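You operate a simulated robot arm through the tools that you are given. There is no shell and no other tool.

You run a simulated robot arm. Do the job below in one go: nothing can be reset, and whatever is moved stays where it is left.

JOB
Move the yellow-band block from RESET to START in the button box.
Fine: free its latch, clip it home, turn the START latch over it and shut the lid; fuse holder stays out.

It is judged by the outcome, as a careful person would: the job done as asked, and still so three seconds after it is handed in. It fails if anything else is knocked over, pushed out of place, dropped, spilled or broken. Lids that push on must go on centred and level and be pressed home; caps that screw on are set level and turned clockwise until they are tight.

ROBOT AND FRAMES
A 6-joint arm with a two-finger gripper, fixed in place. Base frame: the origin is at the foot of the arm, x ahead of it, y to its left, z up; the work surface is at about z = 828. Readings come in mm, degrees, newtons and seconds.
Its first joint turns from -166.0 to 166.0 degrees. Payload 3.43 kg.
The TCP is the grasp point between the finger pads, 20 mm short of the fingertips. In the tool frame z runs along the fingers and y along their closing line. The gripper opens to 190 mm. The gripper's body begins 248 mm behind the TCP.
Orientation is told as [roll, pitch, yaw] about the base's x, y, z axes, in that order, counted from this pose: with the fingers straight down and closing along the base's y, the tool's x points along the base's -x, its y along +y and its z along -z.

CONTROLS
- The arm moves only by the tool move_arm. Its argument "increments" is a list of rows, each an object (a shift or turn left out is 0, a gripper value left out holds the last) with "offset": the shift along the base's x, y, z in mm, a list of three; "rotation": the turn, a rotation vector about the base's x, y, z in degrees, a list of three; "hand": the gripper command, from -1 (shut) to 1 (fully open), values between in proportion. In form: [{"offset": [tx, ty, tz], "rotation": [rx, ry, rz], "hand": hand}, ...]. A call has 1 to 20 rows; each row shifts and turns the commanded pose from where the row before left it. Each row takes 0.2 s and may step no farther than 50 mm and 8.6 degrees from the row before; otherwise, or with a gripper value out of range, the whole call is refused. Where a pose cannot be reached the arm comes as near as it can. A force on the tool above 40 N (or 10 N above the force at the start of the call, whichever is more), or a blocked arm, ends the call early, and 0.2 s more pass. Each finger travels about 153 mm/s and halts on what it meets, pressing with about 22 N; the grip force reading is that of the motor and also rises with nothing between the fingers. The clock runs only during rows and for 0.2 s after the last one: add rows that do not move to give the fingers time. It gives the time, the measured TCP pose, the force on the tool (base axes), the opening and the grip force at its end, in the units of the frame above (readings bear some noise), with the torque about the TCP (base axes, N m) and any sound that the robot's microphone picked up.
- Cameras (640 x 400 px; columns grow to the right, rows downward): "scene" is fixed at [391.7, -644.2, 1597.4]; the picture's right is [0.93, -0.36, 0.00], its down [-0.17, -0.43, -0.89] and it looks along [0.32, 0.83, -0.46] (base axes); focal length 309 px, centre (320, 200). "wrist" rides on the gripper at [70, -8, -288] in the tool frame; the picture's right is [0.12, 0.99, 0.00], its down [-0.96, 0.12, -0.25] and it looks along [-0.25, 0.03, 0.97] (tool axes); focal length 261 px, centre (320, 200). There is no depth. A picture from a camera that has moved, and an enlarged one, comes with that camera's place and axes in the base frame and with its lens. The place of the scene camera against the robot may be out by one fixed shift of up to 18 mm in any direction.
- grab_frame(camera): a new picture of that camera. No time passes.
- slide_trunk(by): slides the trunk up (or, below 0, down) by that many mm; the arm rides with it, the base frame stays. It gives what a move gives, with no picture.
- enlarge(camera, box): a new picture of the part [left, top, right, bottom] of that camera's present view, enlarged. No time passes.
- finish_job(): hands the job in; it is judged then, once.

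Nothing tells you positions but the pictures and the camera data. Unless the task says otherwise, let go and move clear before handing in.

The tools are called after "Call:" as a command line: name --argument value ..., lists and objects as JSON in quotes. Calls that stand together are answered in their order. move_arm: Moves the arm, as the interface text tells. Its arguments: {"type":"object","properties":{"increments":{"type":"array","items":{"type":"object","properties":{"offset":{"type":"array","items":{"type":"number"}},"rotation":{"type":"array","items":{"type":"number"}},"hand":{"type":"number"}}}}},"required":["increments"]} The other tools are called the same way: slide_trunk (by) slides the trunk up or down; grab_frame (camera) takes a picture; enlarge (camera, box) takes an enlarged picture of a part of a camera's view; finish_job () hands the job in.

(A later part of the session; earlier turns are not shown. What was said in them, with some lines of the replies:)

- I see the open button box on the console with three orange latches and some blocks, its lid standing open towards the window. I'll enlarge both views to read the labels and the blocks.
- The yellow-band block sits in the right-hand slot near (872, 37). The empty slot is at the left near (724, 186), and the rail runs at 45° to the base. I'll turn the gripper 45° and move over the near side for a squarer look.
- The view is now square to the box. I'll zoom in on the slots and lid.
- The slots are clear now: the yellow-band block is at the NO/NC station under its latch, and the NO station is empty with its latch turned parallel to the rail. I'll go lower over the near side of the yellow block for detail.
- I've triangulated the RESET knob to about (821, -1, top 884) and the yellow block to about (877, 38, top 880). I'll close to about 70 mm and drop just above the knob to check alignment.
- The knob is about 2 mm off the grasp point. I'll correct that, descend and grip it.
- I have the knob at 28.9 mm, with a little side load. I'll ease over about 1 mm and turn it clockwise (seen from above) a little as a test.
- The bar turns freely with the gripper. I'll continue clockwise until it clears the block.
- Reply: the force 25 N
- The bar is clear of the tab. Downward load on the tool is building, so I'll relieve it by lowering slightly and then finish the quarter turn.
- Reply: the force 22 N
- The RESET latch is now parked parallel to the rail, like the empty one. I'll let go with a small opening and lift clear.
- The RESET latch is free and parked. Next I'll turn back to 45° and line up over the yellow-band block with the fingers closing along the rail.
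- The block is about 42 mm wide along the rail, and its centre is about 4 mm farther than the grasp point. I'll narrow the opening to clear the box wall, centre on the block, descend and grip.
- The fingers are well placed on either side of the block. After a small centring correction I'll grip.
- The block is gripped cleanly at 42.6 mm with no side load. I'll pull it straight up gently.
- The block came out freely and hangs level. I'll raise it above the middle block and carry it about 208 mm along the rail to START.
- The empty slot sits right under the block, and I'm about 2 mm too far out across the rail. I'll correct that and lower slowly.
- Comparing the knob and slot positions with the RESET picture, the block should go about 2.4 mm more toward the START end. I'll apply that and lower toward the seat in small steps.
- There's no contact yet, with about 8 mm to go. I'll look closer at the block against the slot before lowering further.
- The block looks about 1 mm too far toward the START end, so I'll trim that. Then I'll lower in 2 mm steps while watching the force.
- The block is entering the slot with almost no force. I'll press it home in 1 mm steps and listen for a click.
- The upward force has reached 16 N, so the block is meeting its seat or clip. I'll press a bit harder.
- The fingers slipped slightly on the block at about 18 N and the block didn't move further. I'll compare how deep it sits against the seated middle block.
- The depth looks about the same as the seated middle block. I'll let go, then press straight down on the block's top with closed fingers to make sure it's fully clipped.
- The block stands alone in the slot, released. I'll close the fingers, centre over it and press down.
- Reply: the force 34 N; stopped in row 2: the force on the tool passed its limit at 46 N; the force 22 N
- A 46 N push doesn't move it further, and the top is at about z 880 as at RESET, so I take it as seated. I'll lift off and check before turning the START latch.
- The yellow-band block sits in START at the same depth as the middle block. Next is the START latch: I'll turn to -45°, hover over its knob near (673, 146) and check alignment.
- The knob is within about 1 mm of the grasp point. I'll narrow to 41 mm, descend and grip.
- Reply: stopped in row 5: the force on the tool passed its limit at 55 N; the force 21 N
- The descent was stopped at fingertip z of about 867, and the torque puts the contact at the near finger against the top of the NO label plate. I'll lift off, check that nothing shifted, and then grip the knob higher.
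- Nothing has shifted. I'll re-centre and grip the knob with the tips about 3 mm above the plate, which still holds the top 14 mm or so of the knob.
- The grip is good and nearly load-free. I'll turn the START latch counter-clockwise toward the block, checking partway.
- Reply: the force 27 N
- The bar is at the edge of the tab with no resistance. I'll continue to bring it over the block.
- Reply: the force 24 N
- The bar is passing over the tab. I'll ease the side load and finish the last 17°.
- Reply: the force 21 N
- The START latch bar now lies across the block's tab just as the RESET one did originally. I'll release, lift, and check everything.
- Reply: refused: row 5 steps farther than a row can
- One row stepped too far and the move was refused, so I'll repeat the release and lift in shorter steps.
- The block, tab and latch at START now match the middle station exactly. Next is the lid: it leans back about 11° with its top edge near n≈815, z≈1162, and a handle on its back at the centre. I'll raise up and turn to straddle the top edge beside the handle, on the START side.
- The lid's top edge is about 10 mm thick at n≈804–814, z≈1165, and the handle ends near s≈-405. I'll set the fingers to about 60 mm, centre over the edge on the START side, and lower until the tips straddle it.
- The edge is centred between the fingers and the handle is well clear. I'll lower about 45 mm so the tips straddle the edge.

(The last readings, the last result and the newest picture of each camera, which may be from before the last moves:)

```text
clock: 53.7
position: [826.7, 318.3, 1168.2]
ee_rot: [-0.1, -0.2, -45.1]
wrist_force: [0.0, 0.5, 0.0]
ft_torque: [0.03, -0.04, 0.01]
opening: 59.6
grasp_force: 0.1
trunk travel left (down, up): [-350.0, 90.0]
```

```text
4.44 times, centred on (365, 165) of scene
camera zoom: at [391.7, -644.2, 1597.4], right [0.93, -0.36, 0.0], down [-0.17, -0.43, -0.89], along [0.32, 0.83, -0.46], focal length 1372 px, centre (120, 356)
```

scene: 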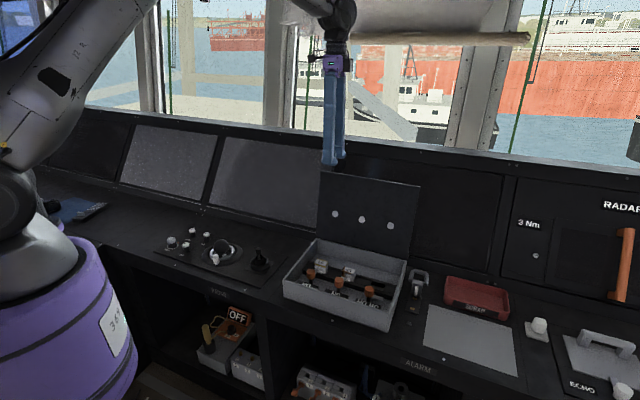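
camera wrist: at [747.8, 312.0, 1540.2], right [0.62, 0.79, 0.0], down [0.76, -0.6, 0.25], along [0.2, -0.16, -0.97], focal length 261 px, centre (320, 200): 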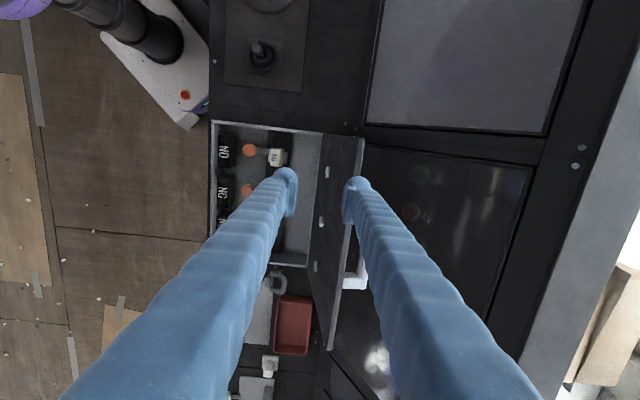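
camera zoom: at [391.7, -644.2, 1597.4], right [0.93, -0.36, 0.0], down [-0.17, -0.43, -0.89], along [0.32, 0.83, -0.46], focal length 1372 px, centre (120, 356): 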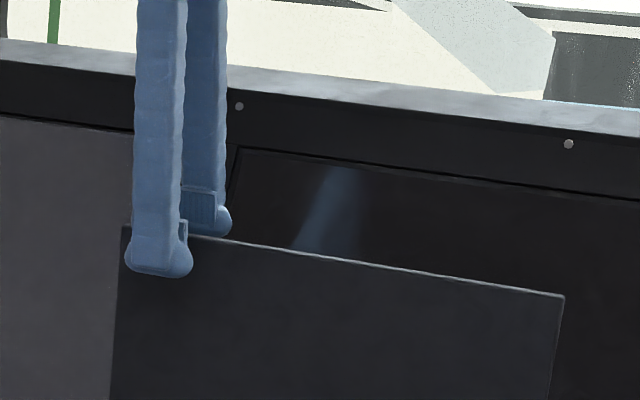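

The tips straddle the lid's edge, overlapping it by about 14 mm. I'll narrow the gap to about 40 mm and draw the lid gently forward to vertical to see how the hinge behaves.

Call:
move_arm --increments '[{"offset": [0, 0, -4], "hand": -0.58}, {"offset": [0, 0, 0]}, {"offset": [-8, -8, 1]}, {"offset": [-8, -8, 1]}, {"offset": [-8, -8, 1]}, {"offset": [-8, -8, 1]}, {"offset": [-4, -4, 0]}, {"offset": [0, 0, 0]}]'

Call:
enlarge --camera "wrist" --box '[240, 130, 400, 250]'

Call:
enlarge --camera "scene" --box '[280, 140, 440, 260]'

```text
clock: 55.5
position: [789.7, 282.4, 1167.2]
ee_rot: [0.0, -0.2, -45.1]
wrist_force: [1.3, 1.6, -0.4]
ft_torque: [0.0, -0.06, -0.01]
opening: 41.2
grasp_force: 1.4
trunk travel left (down, up): [-350.0, 90.0]
```

```text
3.33 times, centred on (320, 190) of wrist
camera zoom: at [733.0, 329.3, 1456.1], right [0.62, 0.79, 0.0], down [0.76, -0.6, 0.25], along [0.2, -0.16, -0.97], focal length 869 px, centre (320, 233)
```

zoom: 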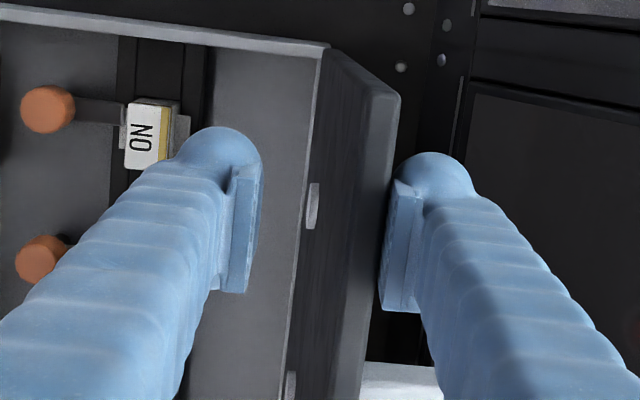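

```text
3.33 times, centred on (360, 200) of scene
camera zoom: at [391.7, -644.2, 1597.4], right [0.93, -0.36, 0.0], down [-0.17, -0.43, -0.89], along [0.32, 0.83, -0.46], focal length 1029 px, centre (187, 200)
```

zoom: 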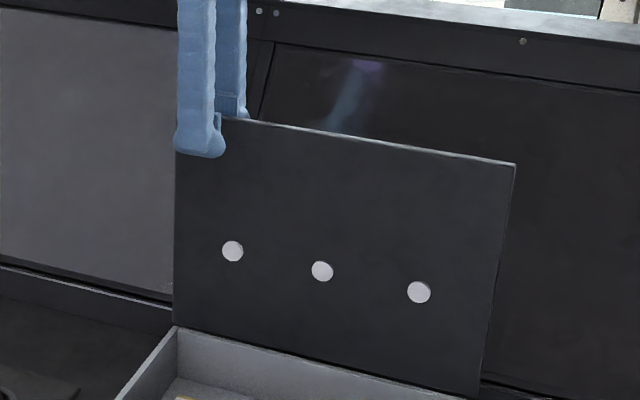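

The lid follows at only about 2 N. I'll continue along its arc past vertical and watch whether it tips onto the front finger.

Call:
move_arm --increments '[{"offset": [-10, -10, 0]}, {"offset": [-10, -10, -1]}, {"offset": [-10, -10, -2]}, {"offset": [-10, -10, -3]}, {"offset": [-10, -10, -4]}, {"offset": [-10, -10, -5]}, {"offset": [0, 0, 0]}, {"offset": [0, 0, 0]}]'

Call:
enlarge --camera "wrist" --box '[240, 130, 400, 250]'

Call:
enlarge --camera "scene" --box '[280, 140, 440, 260]'

```text
clock: 57.3
position: [729.5, 222.5, 1153.2]
ee_rot: [-0.1, -0.2, -45.0]
wrist_force: [0.8, 1.0, 0.6]
ft_torque: [-0.06, 0.0, 0.01]
opening: 39.7
grasp_force: 0.0
trunk travel left (down, up): [-350.0, 90.0]
```

```text
3.33 times, centred on (320, 190) of wrist
camera zoom: at [672.8, 269.0, 1441.2], right [0.62, 0.79, 0.0], down [0.76, -0.6, 0.25], along [0.2, -0.16, -0.97], focal length 869 px, centre (320, 233)
```

zoom: 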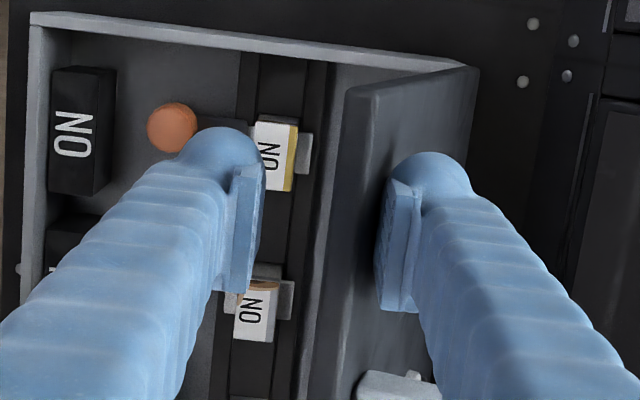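

```text
3.33 times, centred on (360, 200) of scene
camera zoom: at [391.7, -644.2, 1597.4], right [0.93, -0.36, 0.0], down [-0.17, -0.43, -0.89], along [0.32, 0.83, -0.46], focal length 1029 px, centre (187, 200)
```

zoom: 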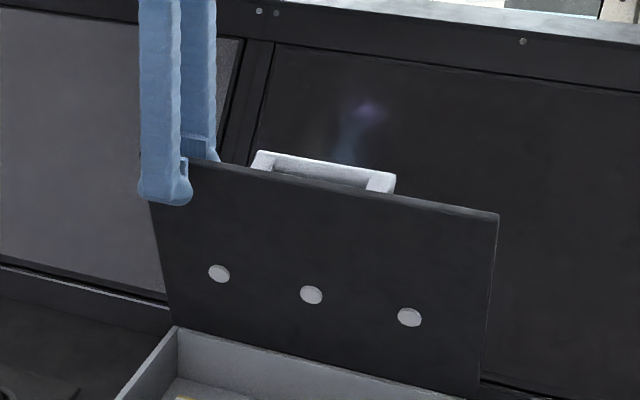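

The hinge has enough friction for the lid to stay against the back finger at about 17° past vertical, and the forces are tiny. I'll follow the arc down to about 45° with a slightly wider gap, so the front finger can still catch it.

Call:
move_arm --increments '[{"offset": [0, 0, 0], "hand": -0.474}, {"offset": [-12.4, -12.4, -6.8]}, {"offset": [-12.4, -12.4, -6.8]}, {"offset": [-12.1, -12.1, -11.7]}, {"offset": [-12.1, -12.1, -11.7]}, {"offset": [-10.3, -10.3, -14.3]}, {"offset": [-10.3, -10.3, -14.3]}, {"offset": [0, 0, 0]}, {"offset": [0, 0, 0]}]'

Call:
enlarge --camera "wrist" --box '[240, 130, 400, 250]'

Call:
enlarge --camera "scene" --box '[260, 170, 440, 300]'

```text
clock: 59.3
position: [659.8, 152.8, 1086.3]
ee_rot: [0.1, -0.2, -45.0]
wrist_force: [0.6, -0.2, -0.5]
ft_torque: [-0.02, 0.03, 0.0]
opening: 50.1
grasp_force: 0.0
trunk travel left (down, up): [-350.0, 90.0]
```

```text
3.33 times, centred on (320, 190) of wrist
camera zoom: at [602.1, 199.2, 1375.4], right [0.62, 0.79, 0.0], down [0.76, -0.6, 0.25], along [0.2, -0.16, -0.97], focal length 869 px, centre (320, 233)
```

zoom: 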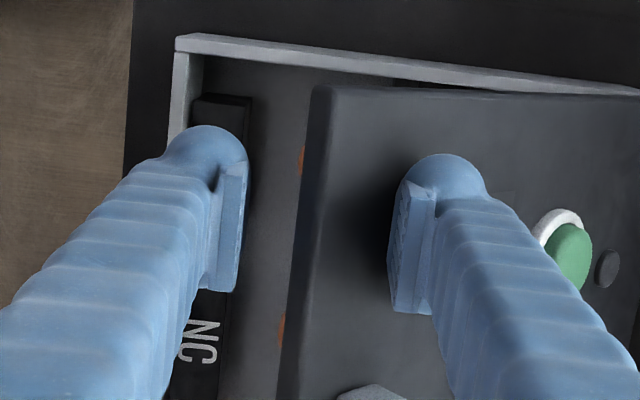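

```text
3.08 times, centred on (350, 235) of scene
camera zoom: at [391.7, -644.2, 1597.4], right [0.93, -0.36, 0.0], down [-0.17, -0.43, -0.89], along [0.32, 0.83, -0.46], focal length 950 px, centre (228, 92)
```

zoom: 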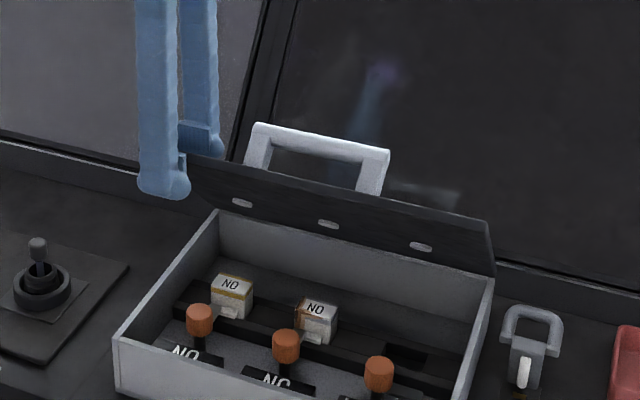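

The lid follows steadily, with button caps visible on its outer face, which the back finger clears. I'll continue down to about 65°.

Call:
move_arm --increments '[{"offset": [-8.9, -8.9, -15.5]}, {"offset": [-8.9, -8.9, -15.5]}, {"offset": [-6.7, -6.7, -17.5]}, {"offset": [-6.7, -6.7, -17.5]}, {"offset": [0, 0, 0]}, {"offset": [0, 0, 0]}]'

Call:
enlarge --camera "wrist" --box '[240, 130, 400, 250]'

Call:
enlarge --camera "scene" --box '[260, 180, 440, 310]'

```text
clock: 60.7
position: [628.7, 120.5, 1021.1]
ee_rot: [0.1, -0.2, -45.0]
wrist_force: [0.3, 0.3, 1.0]
ft_torque: [-0.02, 0.0, 0.0]
opening: 49.7
grasp_force: 0.0
trunk travel left (down, up): [-350.0, 90.0]
```

```text
3.33 times, centred on (320, 190) of wrist
camera zoom: at [571.2, 167.0, 1308.9], right [0.62, 0.79, 0.0], down [0.76, -0.6, 0.25], along [0.2, -0.16, -0.97], focal length 869 px, centre (320, 233)
```

zoom: 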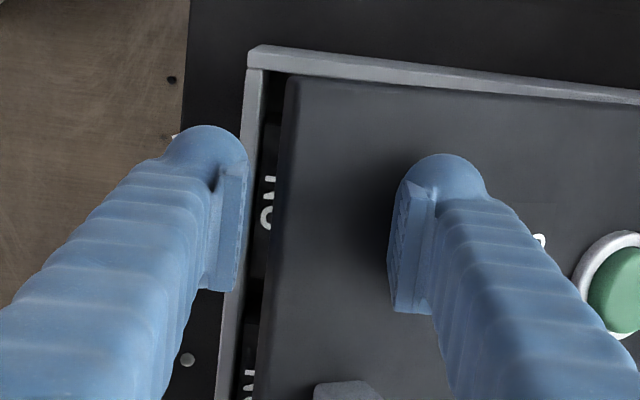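

```text
3.08 times, centred on (350, 245) of scene
camera zoom: at [391.7, -644.2, 1597.4], right [0.93, -0.36, 0.0], down [-0.17, -0.43, -0.89], along [0.32, 0.83, -0.46], focal length 950 px, centre (228, 62)
```

zoom: 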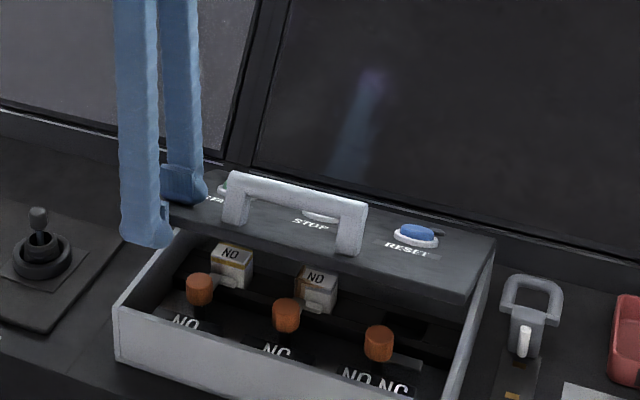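

The lid's labels confirm START is left and RESET is right. The hinge friction holds the lid by itself, so I'll lift slightly, close the fingers and press the lid down from above on the clear strip beside the handle.

Call:
move_arm --increments '[{"offset": [0, 0, 25]}, {"offset": [0, 0, 20]}, {"offset": [14, 14, 0], "hand": -1}, {"offset": [0, 0, 0]}, {"offset": [0, 0, 0]}]'

Call:
enlarge --camera "wrist" --box '[220, 120, 420, 270]'

Call:
enlarge --camera "scene" --box '[260, 180, 440, 310]'

```text
clock: 61.9
position: [641.7, 134.4, 1064.0]
ee_rot: [-0.1, -0.2, -45.0]
wrist_force: [1.0, -1.1, -0.1]
ft_torque: [0.1, -0.01, 0.03]
opening: 0.3
grasp_force: 21.7
trunk travel left (down, up): [-350.0, 90.0]
```

```text
2.67 times, centred on (320, 195) of wrist
camera zoom: at [585.3, 180.1, 1352.7], right [0.62, 0.79, 0.0], down [0.76, -0.6, 0.25], along [0.2, -0.16, -0.97], focal length 695 px, centre (320, 213)
```

zoom: 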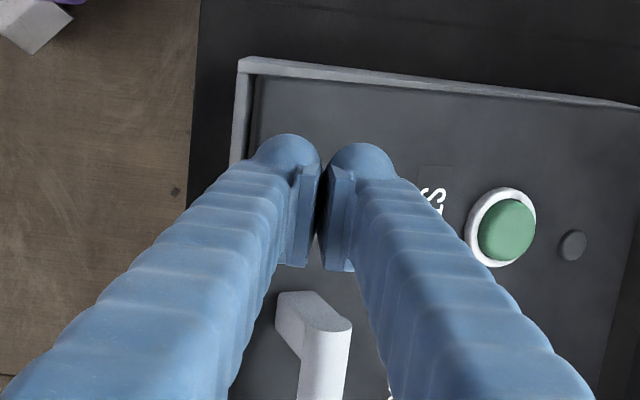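

```text
3.08 times, centred on (350, 245) of scene
camera zoom: at [391.7, -644.2, 1597.4], right [0.93, -0.36, 0.0], down [-0.17, -0.43, -0.89], along [0.32, 0.83, -0.46], focal length 950 px, centre (228, 62)
```

zoom: 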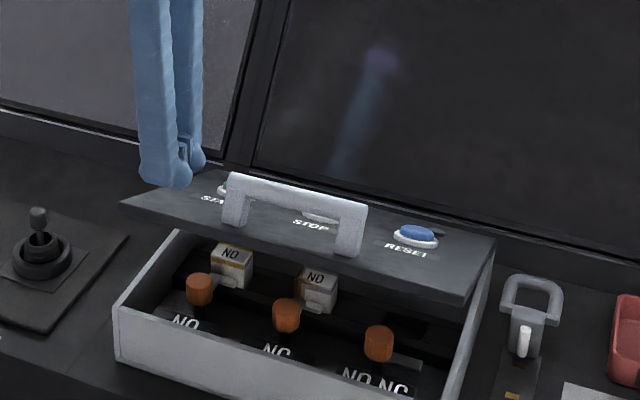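

The lid holds its position and the finger path is clear of the handle and buttons. I'll press down steadily, stopping short of closed.

Call:
move_arm --increments '[{"offset": [0, 0, -15]}, {"offset": [0, 0, -15]}, {"offset": [0, 0, -12]}, {"offset": [0, 0, -12]}, {"offset": [0, 0, -12]}, {"offset": [0, 0, -12]}, {"offset": [0, 0, -12]}, {"offset": [0, 0, -10]}, {"offset": [0, 0, -8]}, {"offset": [0, 0, -6]}, {"offset": [0, 0, 0]}]'

Call:
enlarge --camera "wrist" --box '[220, 120, 420, 270]'

Call:
enlarge --camera "scene" --box '[260, 200, 440, 330]'

```text
clock: 64.3
position: [641.0, 133.7, 951.2]
ee_rot: [0.0, -0.2, -45.0]
wrist_force: [-0.7, -0.4, -0.8]
ft_torque: [-0.02, -0.02, -0.02]
opening: 0.0
grasp_force: 21.7
trunk travel left (down, up): [-350.0, 90.0]
```

```text
2.67 times, centred on (320, 195) of wrist
camera zoom: at [585.1, 180.8, 1240.2], right [0.62, 0.79, 0.0], down [0.76, -0.6, 0.25], along [0.2, -0.16, -0.97], focal length 695 px, centre (320, 213)
```

zoom: 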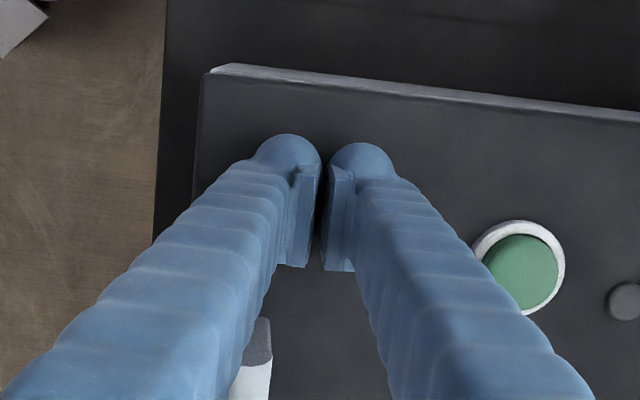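

```text
3.08 times, centred on (350, 265) of scene
camera zoom: at [391.7, -644.2, 1597.4], right [0.93, -0.36, 0.0], down [-0.17, -0.43, -0.89], along [0.32, 0.83, -0.46], focal length 950 px, centre (228, 0)
```

zoom: 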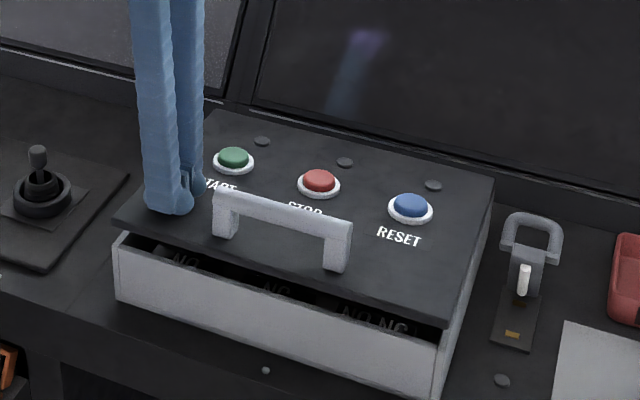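

The lid is nearly down. I'll press the last few centimetres in small steps.

Call:
move_arm --increments '[{"offset": [0, 0, -6]}, {"offset": [0, 0, -5]}, {"offset": [0, 0, -4]}, {"offset": [0, 0, -3]}, {"offset": [0, 0, -2]}, {"offset": [0, 0, -2]}, {"offset": [0, 0, 0]}]'

Call:
enlarge --camera "scene" --box '[260, 200, 440, 330]'

```text
clock: 65.9
position: [643.1, 135.5, 930.3]
ee_rot: [0.0, -0.2, -45.0]
wrist_force: [-1.0, 0.4, 0.1]
ft_torque: [-0.05, -0.01, -0.03]
opening: 0.0
grasp_force: 22.4
trunk travel left (down, up): [-350.0, 90.0]
```

```text
3.08 times, centred on (350, 265) of scene
camera zoom: at [391.7, -644.2, 1597.4], right [0.93, -0.36, 0.0], down [-0.17, -0.43, -0.89], along [0.32, 0.83, -0.46], focal length 950 px, centre (228, 0)
```

zoom: 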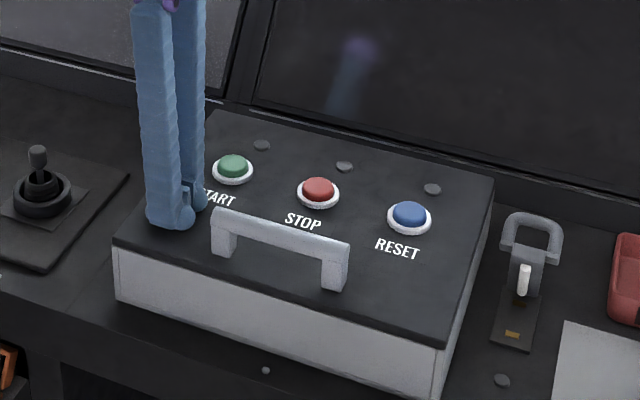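

The lid looks shut. I'll press a little further to confirm it's firmly seated.

Call:
move_arm --increments '[{"offset": [0, 0, -2]}, {"offset": [0, 0, -2]}, {"offset": [0, 0, -2]}, {"offset": [0, 0, 0]}]'

Call:
enlarge --camera "scene" --box '[260, 200, 440, 330]'

```text
clock: 66.7
position: [643.2, 135.9, 929.8]
ee_rot: [0.2, -0.2, -45.1]
wrist_force: [-5.7, -0.4, 16.4]
ft_torque: [-0.01, 0.23, -0.04]
opening: 6.0
grasp_force: 33.7
trunk travel left (down, up): [-350.0, 90.0]
stopped in row 3: the force on the tool passed its limit at 44 N (the readings are from after the stop); the commanded pose is now the measured one
```

```text
3.08 times, centred on (350, 265) of scene
camera zoom: at [391.7, -644.2, 1597.4], right [0.93, -0.36, 0.0], down [-0.17, -0.43, -0.89], along [0.32, 0.83, -0.46], focal length 950 px, centre (228, 0)
```

zoom: 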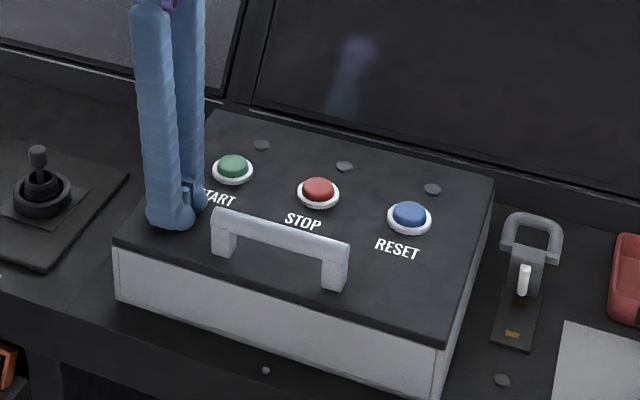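

The lid is firm at 44 N and sits flush on the box. I'll lift clear and do a final check.

Call:
move_arm --increments '[{"offset": [0, 0, 20]}, {"offset": [0, 0, 45]}, {"offset": [0, 0, 45]}, {"offset": [0, 0, 45]}, {"offset": [0, 0, 45]}, {"offset": [-20, 20, 30]}, {"offset": [0, 0, 0]}, {"offset": [0, 0, 0]}]'

Call:
grab_frame --camera "scene"

Call:
enlarge --camera "scene" --box '[260, 200, 440, 340]'

Call:
enlarge --camera "scene" --box '[275, 260, 405, 335]'

Call:
grab_frame --camera "wrist"

```text
clock: 68.5
position: [619.8, 151.2, 1159.3]
ee_rot: [0.2, -0.4, -45.1]
wrist_force: [-0.9, -1.0, 0.9]
ft_torque: [0.07, -0.08, 0.01]
opening: 0.0
grasp_force: 34.6
trunk travel left (down, up): [-350.0, 90.0]
```

```text
taken
```

scene: 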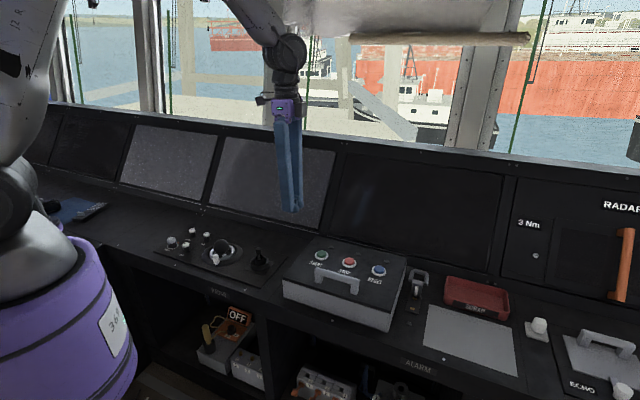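

```text
2.86 times, centred on (350, 270) of scene
camera zoom: at [391.7, -644.2, 1597.4], right [0.93, -0.36, 0.0], down [-0.17, -0.43, -0.89], along [0.32, 0.83, -0.46], focal length 882 px, centre (234, 0)
```

zoom: 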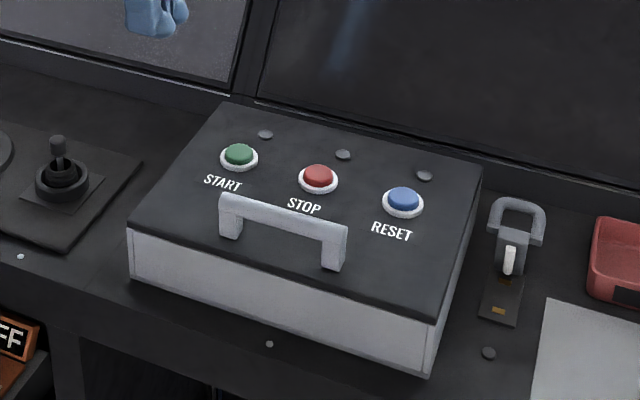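

```text
4.92 times, centred on (340, 298) of scene
camera zoom: at [391.7, -644.2, 1597.4], right [0.93, -0.36, 0.0], down [-0.17, -0.43, -0.89], along [0.32, 0.83, -0.46], focal length 1520 px, centre (222, -280)
```

zoom: 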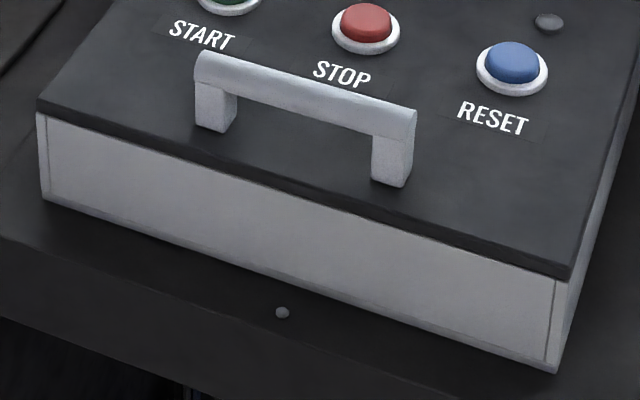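

```text
taken
camera wrist: at [562.1, 196.7, 1447.2], right [0.62, 0.79, 0.0], down [0.76, -0.6, 0.25], along [0.2, -0.15, -0.97], focal length 261 px, centre (320, 200)
```

wrist: 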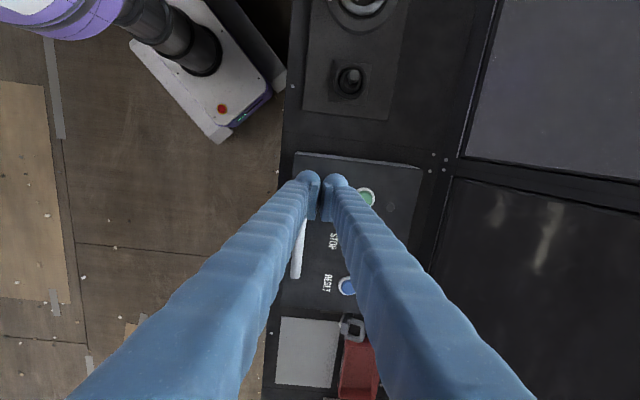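

The lid is shut flush. The yellow-band block is at START under its latch, the fuse holder is still out, nothing else has moved, and the gripper is clear. I'll hand the job in.

Call:
finish_job

```text
The job is handed in.
```

The yellow-band block is now in START with its latch turned over it, and the lid is shut. I've handed the job in.

- **Block:** It came out of RESET freely once its latch was turned. I seated it in START and pressed on the top to 46 N. It didn't move further, and it sits at the same depth as the middle block. I heard no click, so "home" rests on the depth and the firm stop.
- **Latches:** The START latch bar lies across the block's tab, matching the middle station. The RESET latch is left parked parallel to the rail over its empty slot.
- **Lid:** It sits flush on the box and was firm when pressed to 44 N.
- **Contact with the label plate:** On the first try at the START knob, the near finger appears to have pressed on the NO label plate at about 55 N before the arm stopped. The pictures afterwards showed nothing shifted.
- **Rest of the console:** The fuse holder is still out, and nothing else looks moved. The gripper is clear of the box.
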